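You operate a simulated robot arm through the tools that you are given. There is no shell and no other tool. Be economical: measure what you need, move in short steps, check, and stop when the job is done.

The job below is to be done with a simulated robot arm. You get a single attempt, and the scene is never put back.

TASK
Turn the pressure dial to 0.

The check looks at the end state, three seconds after you hand in, the way a careful person would. Anything else that was tipped, shoved, dropped, spilled or broken makes it a failure.

THE ROBOT
A 7-joint arm with a two-finger parallel gripper on a trunk, on a base that drives. Base frame: it is fixed to the floor where the robot stands at the start and does not move with it; the origin is under the middle of the robot, x ahead of it, y to its left, z up. Lengths are in m, angles in degrees, forces in N, time in s.
Its first joint turns from -115.0 to 115.0 degrees. Places, roughly: pressure dial [0.7, 0, 0.9]. Payload 3.91 kg.
The tool frame sits at the grasp point between the pads (the TCP): z along the fingers, y along the line on which they close. The tips reach 0.03 m beyond it. Largest opening 0.11 m; finger width 0.02, thickness 0.01; the body of the gripper, 0.048 by 0.112 m, starts 0.055 m behind the TCP.
Orientation is that of the tool frame in the base frame, as [roll, pitch, yaw] about the fixed x, y, z axes, in that order (R = Rz(yaw) Ry(pitch) Rx(roll)). With the fingers straight down and closing along the base's y, the tool's x points along the base's -x, its y along +y and its z along -z.

THE INTERFACE
- The arm moves only by the tool servo_tool. Its argument "plan" is a list of rows, each an object of numbers (a shift or turn left out is 0, a gripper value left out holds the last): "tx", "ty", "tz": the shift along the tool's x, y, z in m; "ax", "ay", "az": the turn, a rotation vector about the tool's x, y, z in degrees; "jaw": the finger opening in m, from 0 to 0.11. In form: [{"tx": .., "ty": .., "tz": .., "ax": .., "ay": .., "az": .., "jaw": ..}, ...]. A call has 1 to 20 rows; each row shifts and turns the commanded pose from where the row before left it, along the tool's axes as they then stand. Rows are played at 5 a second. More than 0.05 m and 8.6 degrees between two rows, or a gripper value outside its range, and nothing of the call is played. A pose out of reach is approached as far as the arm can. The call stops where the force on the tool passes 40 N (or 10 N more than at its start, if that is more) or the arm is blocked; 0.2 s more then pass. Each finger travels about 0.153 m/s and halts on what it meets, pressing with about 45 N; the grip force reading is that of the motor and also rises with nothing between the fingers. The clock runs only during rows and for 0.2 s after the last one: add rows that do not move to give the fingers time. It gives the time, the measured TCP pose, the force on the tool (base axes), the opening and the grip force at its end, in the units of the frame above (readings bear some noise), and new pictures: "views" is both (left out), scene, wrist or none.
- Cameras (640 x 400 px; columns grow to the right, rows downward): "scene" is now at [0.2365, 0.1817, 1.3985]; the picture's right is [-0.20, -0.98, 0.00], its down [-0.49, 0.10, -0.87] and it looks along [0.85, -0.18, -0.50] (base axes); focal length 259 px, centre (320, 200). "wrist" rides on the gripper at [-0.036, 0, -0.057] in the tool frame; the picture's right is [0.00, -1.00, 0.00], its down [0.97, 0.00, -0.24] and it looks along [0.24, 0.00, 0.97] (tool axes); focal length 218 px, centre (320, 200). There is no depth. A picture from a camera that has moved, and an enlarged one, comes with that camera's place and axes in the base frame and with its lens. The place of the scene camera against the robot may be out by one fixed shift of up to 0.012 m in any direction.
- slide_trunk(by): slides the trunk up (or, below 0, down) by that many m; the arm and the scene camera ride with it, the base frame stays. It gives what a move gives, with no picture.
- roll_base(legs): drives the robot by 1 to 6 legs, each [ahead, left, turn to the left] in m, m and degrees, along the robot's own axes; the way and the turn of a leg run together, so that a leg with both is an arc; at most 1.5 m and 180 degrees a leg. The arm and the cameras ride along, it lands a little off, and it stops where it bumps. It gives what a move gives, and a new picture of the scene camera.
- pan_tilt(pan, tilt): turns the head with the scene camera to pan (to the left, within 80 degrees either way) and tilt (down, from -29 to 69), counted from straight ahead of the robot. It gives what a move gives, and a new picture of the scene camera.
- inspect(camera, box): a new picture of the part [left, top, right, bottom] of that camera's present view, enlarged. The clock stands still meanwhile.
- sign_off(): hands the job in; it is judged then, once.

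Work in short steps. Places have to be worked out from the pictures, the camera data and where the tool is seen: move nearer, look again, correct. Check each grasp and each placing, and mend what went wrong. You have 120 turns and 170 pictures in all, those below and enlarged ones among them. Open the gripper and draw the arm clear of the work before you hand the job in, unless the task says otherwise; then end with one line.

The tools are called after "Call:" by a JSON object that holds its "fn" and its "kwargs". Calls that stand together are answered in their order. servo_tool: Moves the arm, as the interface text tells. Its arguments: {"type":"object","properties":{"plan":{"type":"array"},"views":{"type":"string","enum":["both","scene","wrist","none"]}},"required":["plan"]} The other tools are called the same way: slide_trunk (by) slides the trunk up or down; roll_base (legs) drives the base; pan_tilt (pan, tilt) turns the head that bears the scene camera; inspect (camera, box) takes an enlarged picture of a part of a camera's view; sign_off () hands the job in.

At the start:

```text
time_s: 0.0
tcp_pos: [0.4652, 0.1622, 1.2455]
tool_rot: [179.9, 0.0, -180.0]
contact_force: [-0.7, 0.1, 0.5]
opening: 0.11
grip_force: 0.0
trunk travel left (down, up): [-0.725, 0.265]
robot x, y, heading: [-0.0005, 0.0003, 0.0]
head pan, tilt: [-11.7, 30.0]
```

scene: 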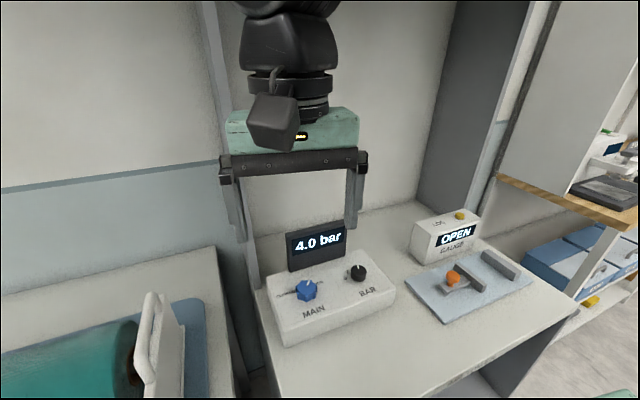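
wrist: 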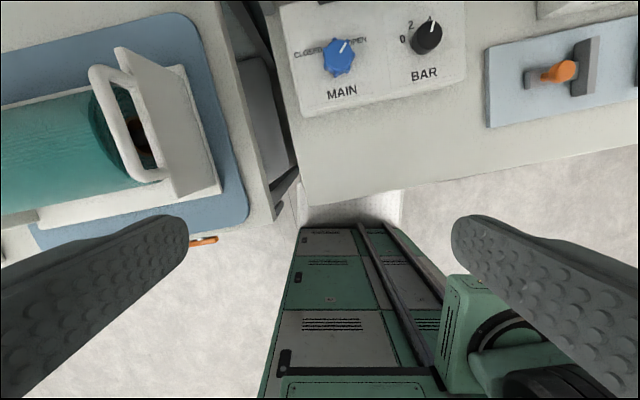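

I see a main valve (blue) and a black BAR dial reading 4.0 bar. I enlarge both views to read the panel.

Call:
{"fn": "inspect", "kwargs": {"camera": "wrist", "box": [280, 0, 480, 125]}}

Call:
{"fn": "inspect", "kwargs": {"camera": "scene", "box": [260, 200, 540, 375]}}

```text
3.20 times, centred on (380, 62) of wrist
camera zoom: at [0.5031, 0.1624, 1.3029], right [0.0, -1.0, 0.0], down [-0.97, 0.0, 0.24], along [-0.24, 0.0, -0.97], focal length 698 px, centre (128, 640)
```

zoom: 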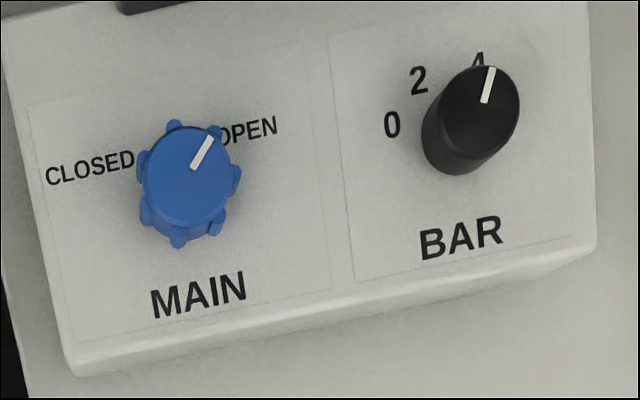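

```text
2.29 times, centred on (400, 288) of scene
camera zoom: at [0.2365, 0.1817, 1.3985], right [-0.2, -0.98, 0.0], down [-0.49, 0.1, -0.87], along [0.85, -0.18, -0.5], focal length 592 px, centre (137, 0)
```

zoom: 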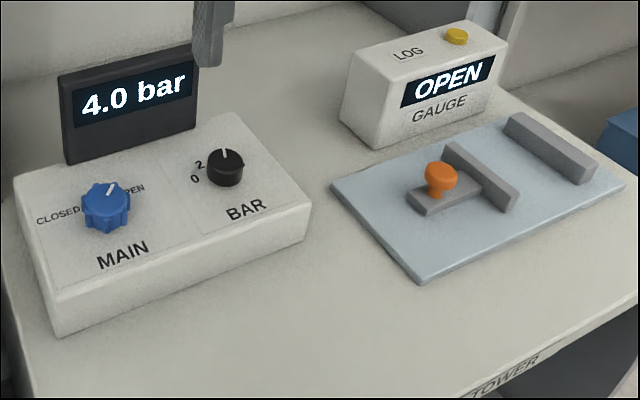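

The dial points at 4, with 0 about 100° counterclockwise. The knob seems to be near (0.635, 0.025). I move above it and look again.

Call:
{"fn": "servo_tool", "kwargs": {"plan": [{"tx": -0.033, "ty": -0.0264, "tz": 0.005}, {"tx": -0.033, "ty": -0.0264, "tz": 0.005}, {"tx": -0.033, "ty": -0.0264, "tz": 0.01}, {"tx": -0.033, "ty": -0.0264, "tz": 0.01}, {"tx": -0.033, "ty": -0.0264, "tz": 0.01}, {}, {}]}}

```text
time_s: 1.6
tcp_pos: [0.6309, 0.0326, 1.2095]
tool_rot: [180.0, 0.0, -180.0]
contact_force: [0.2, 0.2, 0.7]
opening: 0.1099
grip_force: 0.1
trunk travel left (down, up): [-0.725, 0.265]
robot x, y, heading: [-0.0028, -0.0035, 0.0]
head pan, tilt: [-11.7, 30.0]
camera scene: at [0.2366, 0.1817, 1.3985], right [-0.2, -0.98, 0.0], down [-0.49, 0.1, -0.87], along [0.85, -0.18, -0.5], focal length 259 px, centre (320, 200)
camera wrist: at [0.6669, 0.0316, 1.266], right [0.0, -1.0, 0.0], down [-0.97, 0.0, 0.24], along [-0.24, 0.0, -0.97], focal length 218 px, centre (320, 200)
```

scene: 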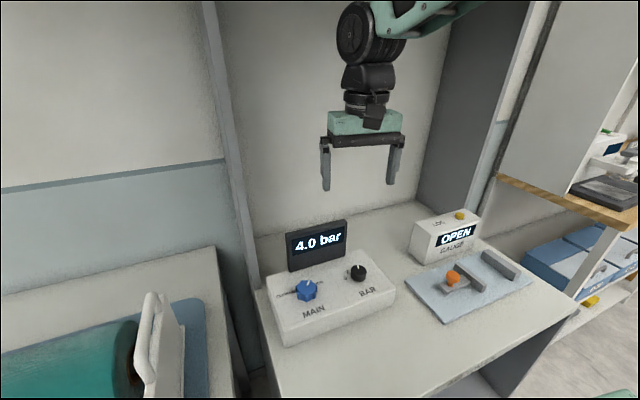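
wrist: 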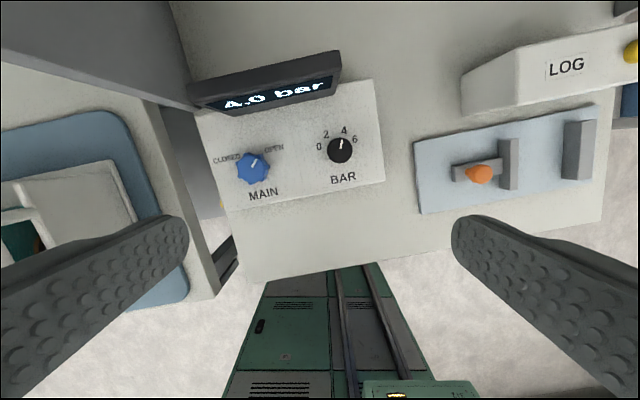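

Call:
{"fn": "inspect", "kwargs": {"camera": "wrist", "box": [280, 100, 400, 175]}}

```text
5.33 times, centred on (340, 138) of wrist
camera zoom: at [0.6669, 0.0316, 1.266], right [0.0, -1.0, 0.0], down [-0.97, 0.0, 0.24], along [-0.24, 0.0, -0.97], focal length 1164 px, centre (213, 533)
```

zoom: 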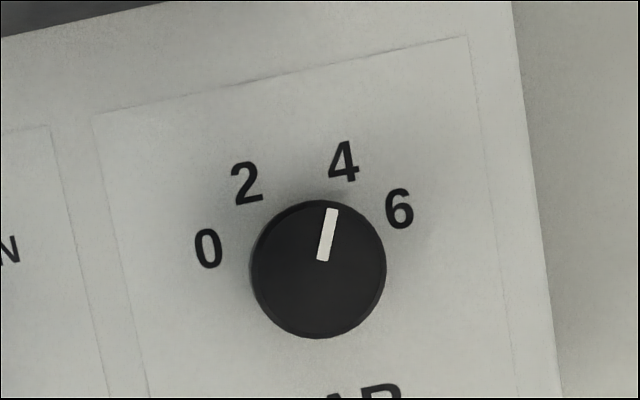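

Triangulating three views puts the knob top at about (0.661, 0.002, 0.945) with a diameter of about 38 mm. The labels are 45° apart, so it needs about 90° counterclockwise. I centre above it, lower partway, and pre-turn 45° clockwise.

Call:
{"fn": "servo_tool", "kwargs": {"plan": [{"tx": -0.015, "ty": -0.015, "tz": 0.03, "jaw": 0.075}, {"tx": -0.015, "ty": -0.015, "tz": 0.03}, {"tz": 0.035}, {"tz": 0.035}, {"az": 8}, {"az": 8}, {"az": 8}, {"az": 8}, {"az": 8}, {"az": 5}, {}, {}]}}

```text
time_s: 4.2
tcp_pos: [0.662, 0.0021, 1.0766]
tool_rot: [-179.9, -0.1, 134.9]
contact_force: [0.1, -0.5, -0.5]
opening: 0.0749
grip_force: 0.0
trunk travel left (down, up): [-0.725, 0.265]
robot x, y, heading: [0.0007, 0.0001, 0.1]
head pan, tilt: [-11.7, 30.0]
camera scene: at [0.2366, 0.1817, 1.3985], right [-0.2, -0.98, 0.0], down [-0.49, 0.1, -0.87], along [0.85, -0.18, -0.5], focal length 259 px, centre (320, 200)
camera wrist: at [0.6869, -0.0246, 1.1325], right [-0.71, -0.71, 0.0], down [-0.69, 0.69, 0.24], along [-0.17, 0.17, -0.97], focal length 218 px, centre (320, 200)
```

scene: 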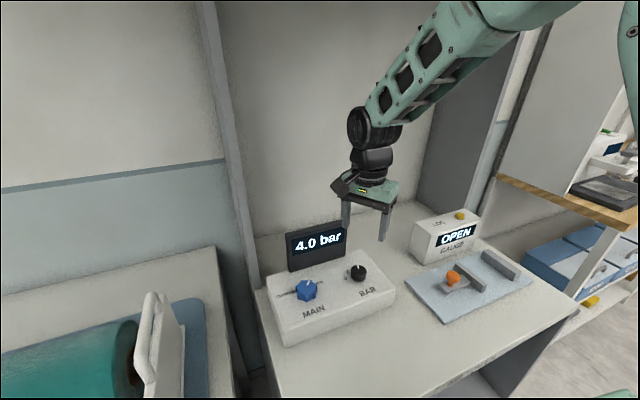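
wrist: 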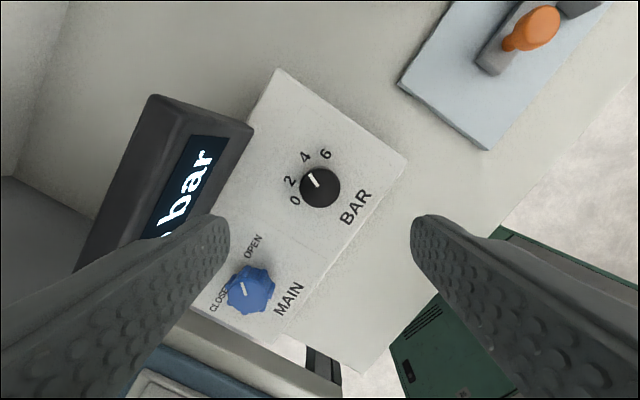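

The knob is centred on the tool axis, with its top at z≈0.94. I lower to just above engagement and narrow the jaw.

Call:
{"fn": "servo_tool", "kwargs": {"plan": [{"tz": 0.03, "jaw": 0.065}, {"tz": 0.03}, {"tz": 0.025}, {"tz": 0.01}, {}, {}]}}

Call:
{"fn": "inspect", "kwargs": {"camera": "scene", "box": [300, 200, 428, 280]}}

```text
time_s: 5.6
tcp_pos: [0.6607, 0.0018, 0.9807]
tool_rot: [-180.0, 0.0, 135.0]
contact_force: [-0.6, -0.7, -0.3]
opening: 0.065
grip_force: 0.1
trunk travel left (down, up): [-0.725, 0.265]
robot x, y, heading: [-0.002, 0.0012, -0.3]
head pan, tilt: [-11.7, 30.0]
camera scene: at [0.2366, 0.1817, 1.3985], right [-0.2, -0.98, 0.0], down [-0.49, 0.1, -0.87], along [0.85, -0.18, -0.5], focal length 259 px, centre (320, 200)
camera wrist: at [0.6866, -0.0234, 1.0373], right [-0.71, -0.71, 0.0], down [-0.69, 0.69, 0.24], along [-0.17, 0.17, -0.97], focal length 218 px, centre (320, 200)
```

scene: 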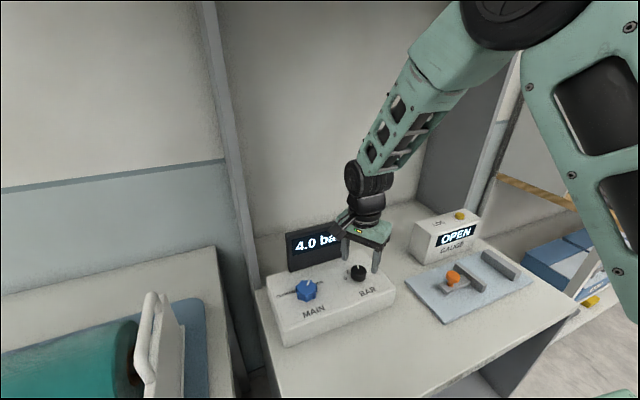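
wrist: 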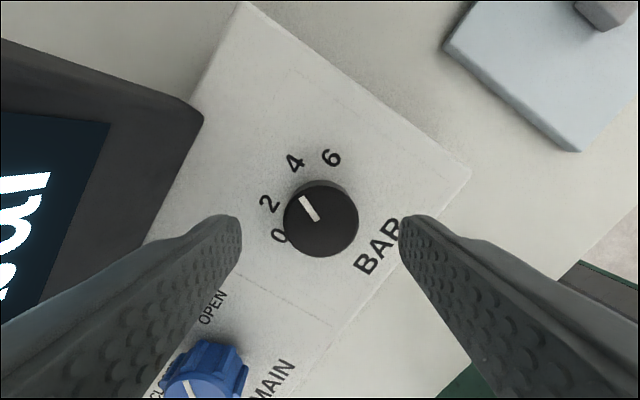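

```text
5.00 times, centred on (364, 240) of scene
camera zoom: at [0.2366, 0.1817, 1.3985], right [-0.2, -0.98, 0.0], down [-0.49, 0.1, -0.87], along [0.85, -0.18, -0.5], focal length 1295 px, centre (100, 0)
```

zoom: 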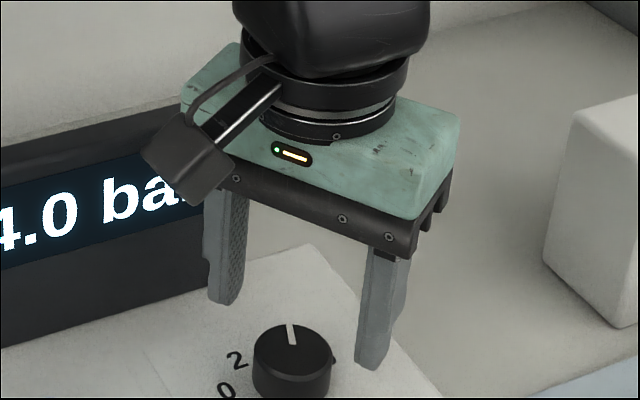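

The knob is centred between the fingers, its top at about 0.935 and the panel at about 0.915. I lower 28 mm so the tips sit just above the panel.

Call:
{"fn": "servo_tool", "kwargs": {"plan": [{"tz": 0.01}, {"tz": 0.01}, {"tz": 0.008}, {}, {}]}}

Call:
{"fn": "inspect", "kwargs": {"camera": "scene", "box": [300, 220, 428, 300]}}

```text
time_s: 6.8
tcp_pos: [0.661, 0.0007, 0.9541]
tool_rot: [180.0, 0.1, 135.0]
contact_force: [0.9, 0.8, -0.3]
opening: 0.065
grip_force: 0.1
trunk travel left (down, up): [-0.725, 0.265]
robot x, y, heading: [0.0024, 0.0007, 0.1]
head pan, tilt: [-11.7, 30.0]
camera scene: at [0.2366, 0.1817, 1.3985], right [-0.2, -0.98, 0.0], down [-0.49, 0.1, -0.87], along [0.85, -0.18, -0.5], focal length 259 px, centre (320, 200)
camera wrist: at [0.6869, -0.0253, 1.0104], right [-0.71, -0.71, 0.0], down [-0.69, 0.69, 0.24], along [-0.17, 0.17, -0.97], focal length 218 px, centre (320, 200)
```

scene: 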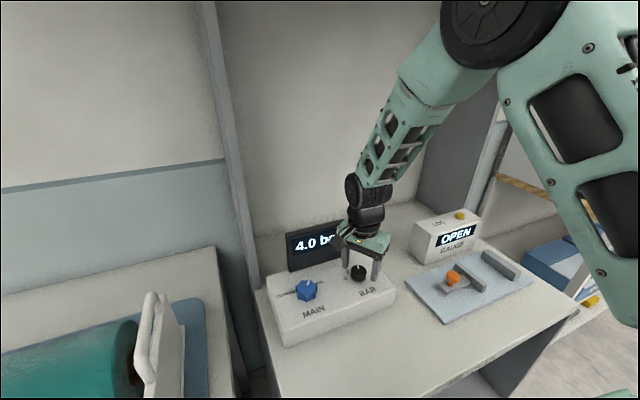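
wrist: 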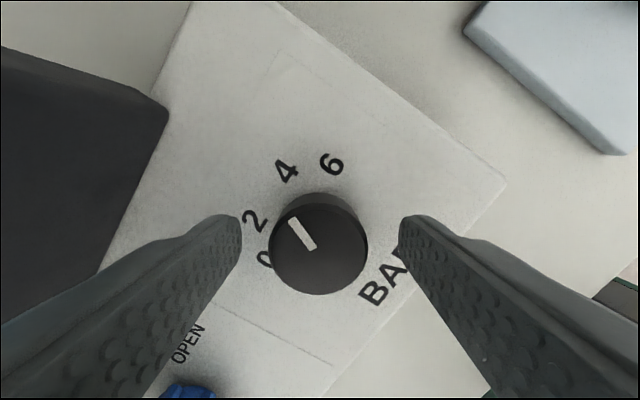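

```text
5.00 times, centred on (364, 260) of scene
camera zoom: at [0.2366, 0.1817, 1.3985], right [-0.2, -0.98, 0.0], down [-0.49, 0.1, -0.87], along [0.85, -0.18, -0.5], focal length 1295 px, centre (100, -100)
```

zoom: 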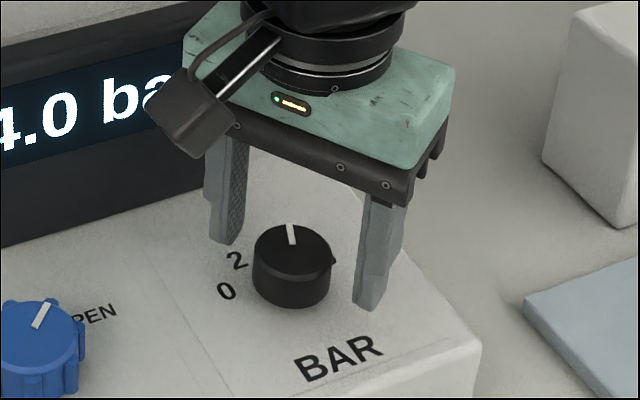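

The knob top is at 0.934 and the tips at 0.924. I go 4 mm lower and close on the knob.

Call:
{"fn": "servo_tool", "kwargs": {"plan": [{"tz": 0.004}, {"jaw": 0.045}, {"jaw": 0.028}, {}, {}]}}

```text
time_s: 8.0
tcp_pos: [0.6613, 0.0008, 0.9502]
tool_rot: [179.9, 0.0, 135.0]
contact_force: [6.3, 6.3, -1.9]
opening: 0.037
grip_force: 45.1
trunk travel left (down, up): [-0.725, 0.265]
robot x, y, heading: [-0.0024, -0.0027, 0.1]
head pan, tilt: [-11.7, 30.0]
camera scene: at [0.237, 0.1821, 1.3984], right [-0.2, -0.98, 0.0], down [-0.49, 0.1, -0.87], along [0.85, -0.18, -0.5], focal length 259 px, centre (320, 200)
camera wrist: at [0.6873, -0.0249, 1.0064], right [-0.71, -0.71, 0.0], down [-0.69, 0.69, 0.24], along [-0.17, 0.17, -0.97], focal length 218 px, centre (320, 200)
```

scene: 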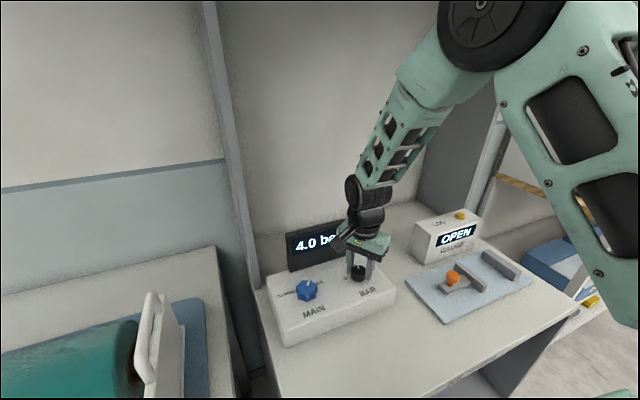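
wrist: 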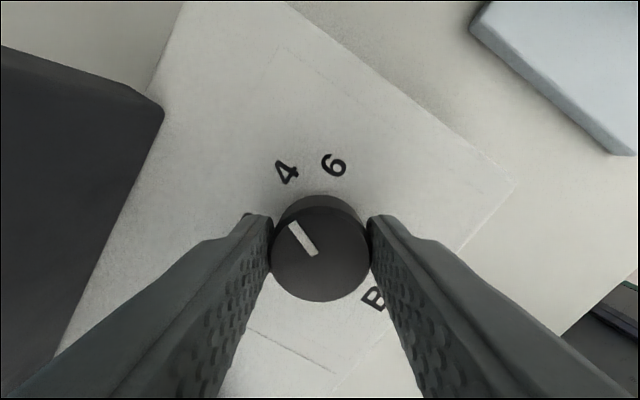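

The knob is held (37 mm opening). I turn 24° counterclockwise and check.

Call:
{"fn": "servo_tool", "kwargs": {"plan": [{"az": -6}, {"az": -6}, {"az": -6}, {"az": -6}, {}]}}

```text
time_s: 9.2
tcp_pos: [0.6615, 0.001, 0.9497]
tool_rot: [-180.0, 0.1, 159.1]
contact_force: [7.8, 17.4, 8.6]
opening: 0.037
grip_force: 45.1
trunk travel left (down, up): [-0.725, 0.265]
robot x, y, heading: [-0.0004, 0.0001, 0.0]
head pan, tilt: [-11.7, 30.0]
camera scene: at [0.2366, 0.1826, 1.3984], right [-0.2, -0.98, 0.0], down [-0.49, 0.1, -0.87], along [0.85, -0.18, -0.5], focal length 259 px, centre (320, 200)
camera wrist: at [0.696, -0.0114, 1.0064], right [-0.36, -0.93, 0.0], down [-0.91, 0.35, 0.24], along [-0.22, 0.09, -0.97], focal length 218 px, centre (320, 200)
```

scene: 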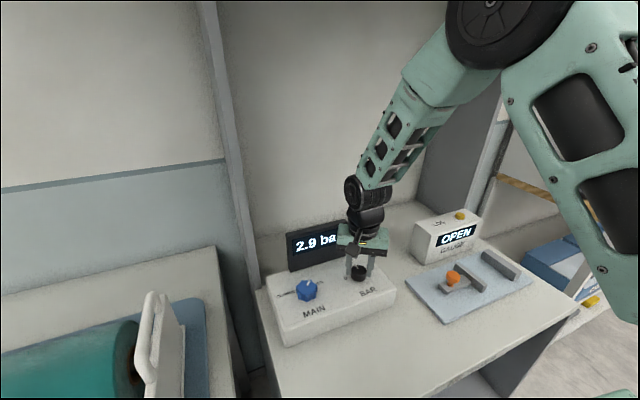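
wrist: 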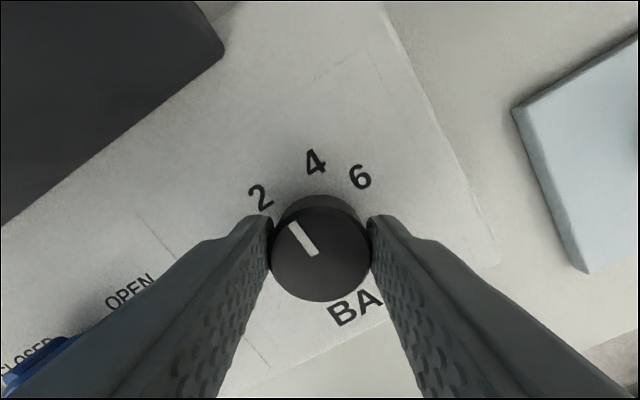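

It turned without slipping: 2.9 bar for 24°. I continue 36° more with a 1 mm recentring shift towards the side load.

Call:
{"fn": "servo_tool", "kwargs": {"plan": [{"ty": 0.001}, {"az": -6}, {"az": -6}, {"az": -6}, {"az": -6}, {"az": -6}, {"az": -6}, {}]}}

```text
time_s: 11.0
tcp_pos: [0.6619, 0.0037, 0.9491]
tool_rot: [180.0, 0.0, -165.0]
contact_force: [8.4, 17.6, 9.4]
opening: 0.0369
grip_force: 45.0
trunk travel left (down, up): [-0.725, 0.265]
robot x, y, heading: [0.0007, 0.0047, -0.2]
head pan, tilt: [-11.7, 30.0]
camera scene: at [0.2366, 0.1825, 1.3983], right [-0.2, -0.98, 0.0], down [-0.49, 0.1, -0.87], along [0.85, -0.18, -0.5], focal length 259 px, centre (320, 200)
camera wrist: at [0.6972, 0.0124, 1.0064], right [0.26, -0.97, 0.0], down [-0.94, -0.25, 0.24], along [-0.23, -0.06, -0.97], focal length 218 px, centre (320, 200)
```

scene: 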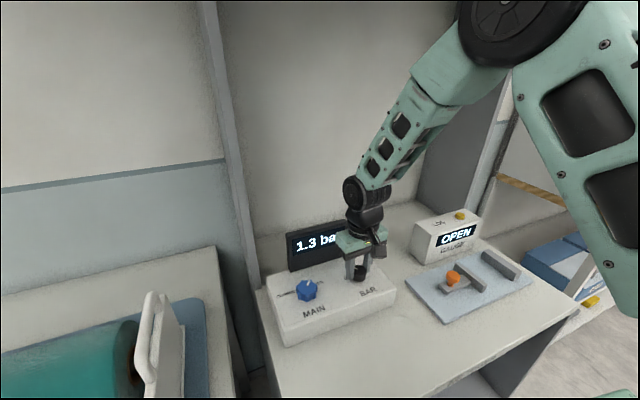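
wrist: 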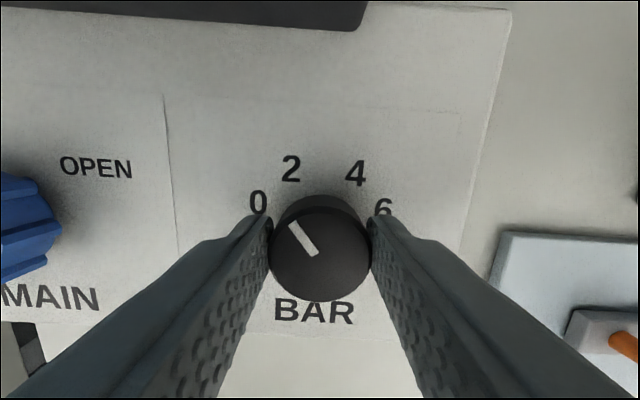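

Display reads 1.3 bar after 60°, matching 22.5° per bar. About 29–30° remain, so I turn that and check the display.

Call:
{"fn": "servo_tool", "kwargs": {"plan": [{"az": -6}, {"az": -6}, {"az": -6}, {"az": -6}, {"az": -5}, {}]}}

Call:
{"fn": "inspect", "kwargs": {"camera": "scene", "box": [260, 200, 420, 300]}}

```text
time_s: 12.4
tcp_pos: [0.6614, 0.0034, 0.95]
tool_rot: [-180.0, 0.0, -135.8]
contact_force: [1.5, 28.2, 3.5]
opening: 0.037
grip_force: 44.8
trunk travel left (down, up): [-0.725, 0.265]
robot x, y, heading: [-0.0018, -0.0046, 0.4]
head pan, tilt: [-11.7, 30.0]
camera scene: at [0.2364, 0.1831, 1.3983], right [-0.2, -0.98, 0.0], down [-0.49, 0.1, -0.87], along [0.85, -0.18, -0.5], focal length 259 px, centre (320, 200)
camera wrist: at [0.6877, 0.0291, 1.0063], right [0.7, -0.72, 0.0], down [-0.7, -0.68, 0.24], along [-0.17, -0.17, -0.97], focal length 218 px, centre (320, 200)
```

scene: 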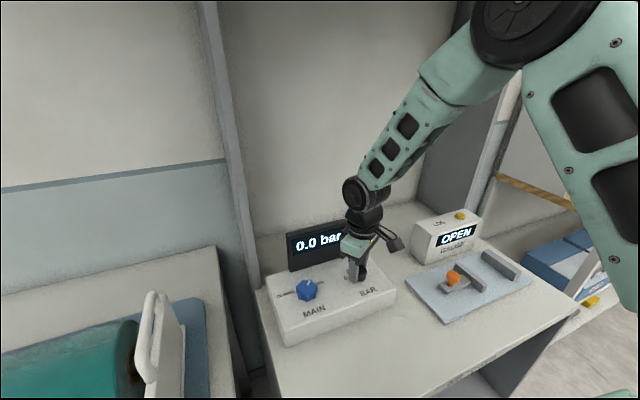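
wrist: 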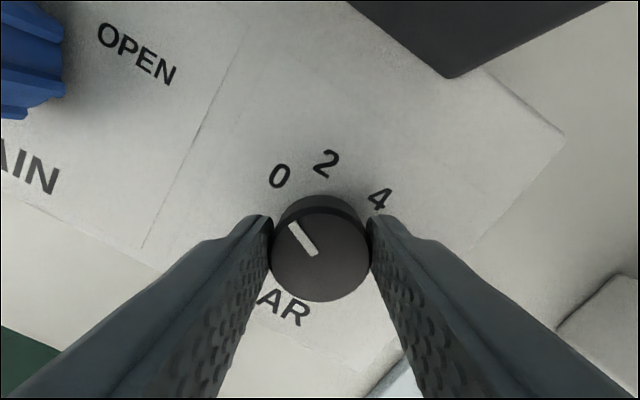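

```text
4.00 times, centred on (340, 250) of scene
camera zoom: at [0.2364, 0.1831, 1.3983], right [-0.2, -0.98, 0.0], down [-0.49, 0.1, -0.87], along [0.85, -0.18, -0.5], focal length 1036 px, centre (240, 0)
```

zoom: 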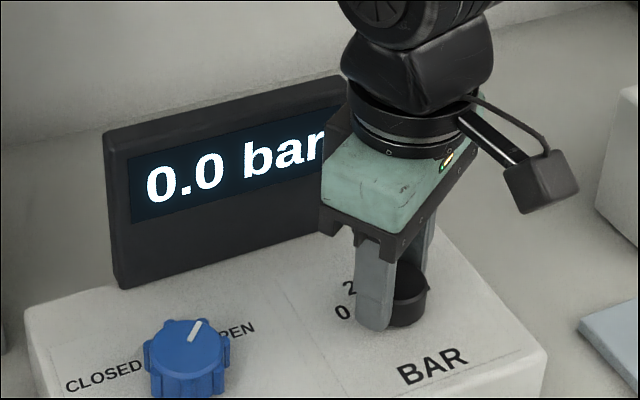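

Display reads 0.0. I open and check that the dial stays put.

Call:
{"fn": "servo_tool", "kwargs": {"plan": [{"tx": -0.0005, "ty": 0.0005}, {"jaw": 0.045}, {"jaw": 0.065}, {}, {"tz": -0.01}, {"tz": -0.02}, {"tz": -0.03}, {"tz": -0.04}, {"tz": -0.04}, {}]}}

Call:
{"fn": "inspect", "kwargs": {"camera": "scene", "box": [260, 200, 420, 300]}}

Call:
{"fn": "inspect", "kwargs": {"camera": "wrist", "box": [240, 120, 400, 220]}}

```text
time_s: 14.6
tcp_pos: [0.6609, 0.0022, 1.0907]
tool_rot: [-180.0, 0.0, -136.0]
contact_force: [0.6, 0.3, -0.8]
opening: 0.0651
grip_force: 0.1
trunk travel left (down, up): [-0.725, 0.265]
robot x, y, heading: [-0.0034, -0.0009, -0.1]
head pan, tilt: [-11.7, 30.0]
camera scene: at [0.2366, 0.1817, 1.3985], right [-0.2, -0.98, 0.0], down [-0.49, 0.1, -0.87], along [0.85, -0.18, -0.5], focal length 259 px, centre (320, 200)
camera wrist: at [0.6878, 0.0264, 1.1473], right [0.69, -0.72, 0.0], down [-0.7, -0.67, 0.24], along [-0.17, -0.17, -0.97], focal length 218 px, centre (320, 200)
```

scene: 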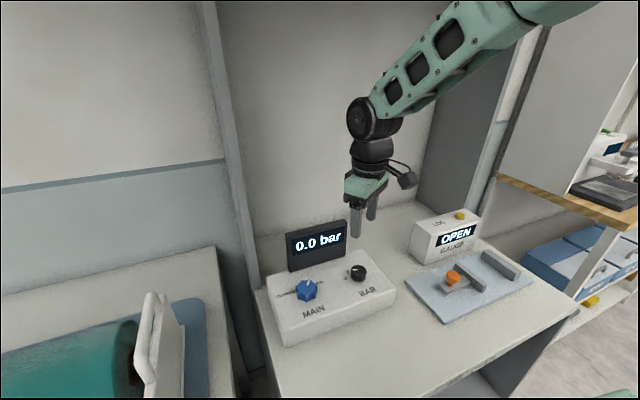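
wrist: 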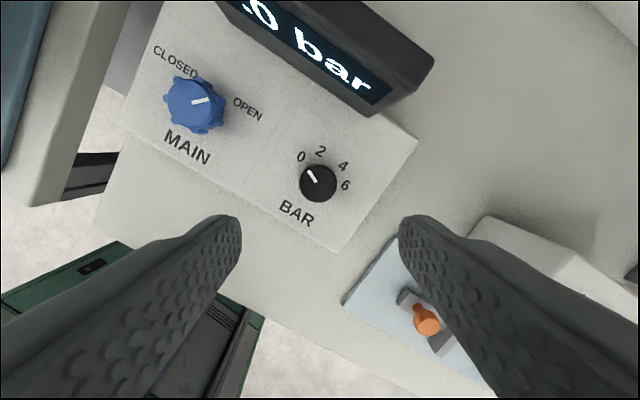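

```text
4.00 times, centred on (340, 250) of scene
camera zoom: at [0.2366, 0.1817, 1.3985], right [-0.2, -0.98, 0.0], down [-0.49, 0.1, -0.87], along [0.85, -0.18, -0.5], focal length 1036 px, centre (240, 0)
```

zoom: 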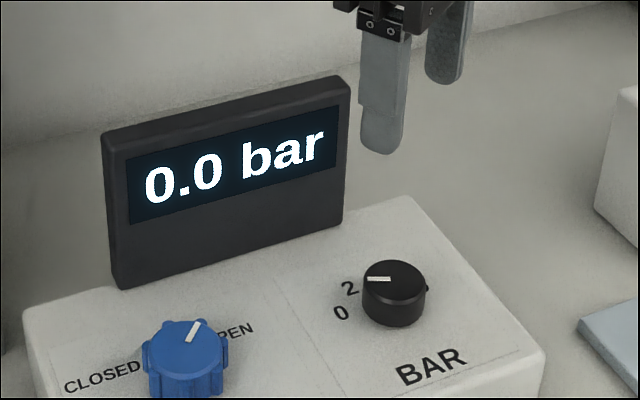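

```text
4.00 times, centred on (320, 170) of wrist
camera zoom: at [0.6878, 0.0264, 1.1473], right [0.69, -0.72, 0.0], down [-0.7, -0.67, 0.24], along [-0.17, -0.17, -0.97], focal length 873 px, centre (320, 320)
```

zoom: 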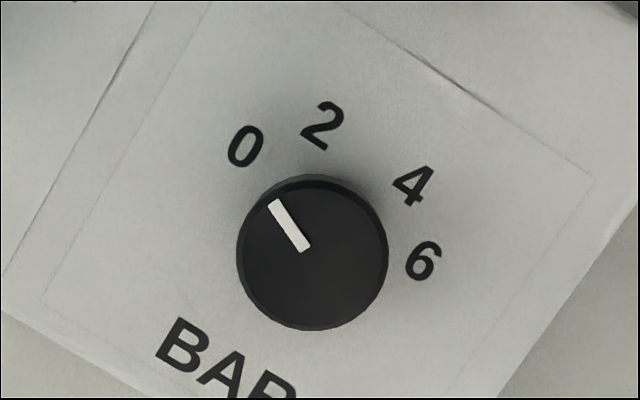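

The dial points at 0 and the display holds at 0.0 bar after release; nothing else has changed. I open the gripper and raise the arm clear.

Call:
{"fn": "servo_tool", "kwargs": {"plan": [{"tz": -0.04, "jaw": 0.11}, {"tz": -0.04}, {"tz": -0.04}, {}, {}, {}, {}], "views": "scene"}}

```text
time_s: 16.2
tcp_pos: [0.6584, 0.0028, 1.2114]
tool_rot: [180.0, -0.1, -136.0]
contact_force: [0.6, -0.1, 0.4]
opening: 0.1099
grip_force: 0.1
trunk travel left (down, up): [-0.725, 0.265]
robot x, y, heading: [0.0039, 0.0033, 0.1]
head pan, tilt: [-11.7, 30.0]
camera scene: at [0.2366, 0.1817, 1.3985], right [-0.2, -0.98, 0.0], down [-0.49, 0.1, -0.87], along [0.85, -0.18, -0.5], focal length 259 px, centre (320, 200)
```

scene: 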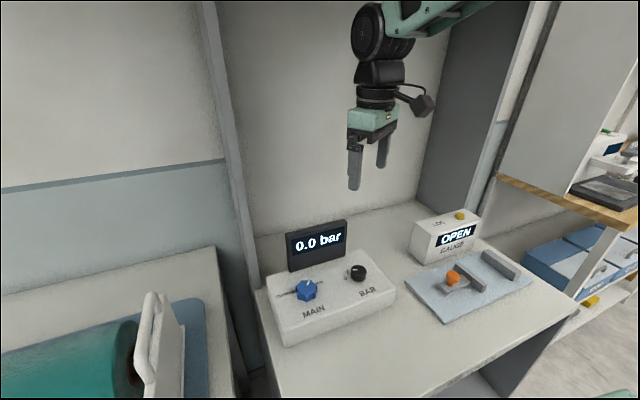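

The display still reads 0.0 bar, the arm is clear and the gripper is open, so I hand in.

Call:
{"fn": "sign_off", "kwargs": {}}

```text
The job is handed in.
```

The pressure dial is turned to 0: the pointer is at 0 and the display reads 0.0 bar, with the gripper open, the arm clear and nothing else disturbed.
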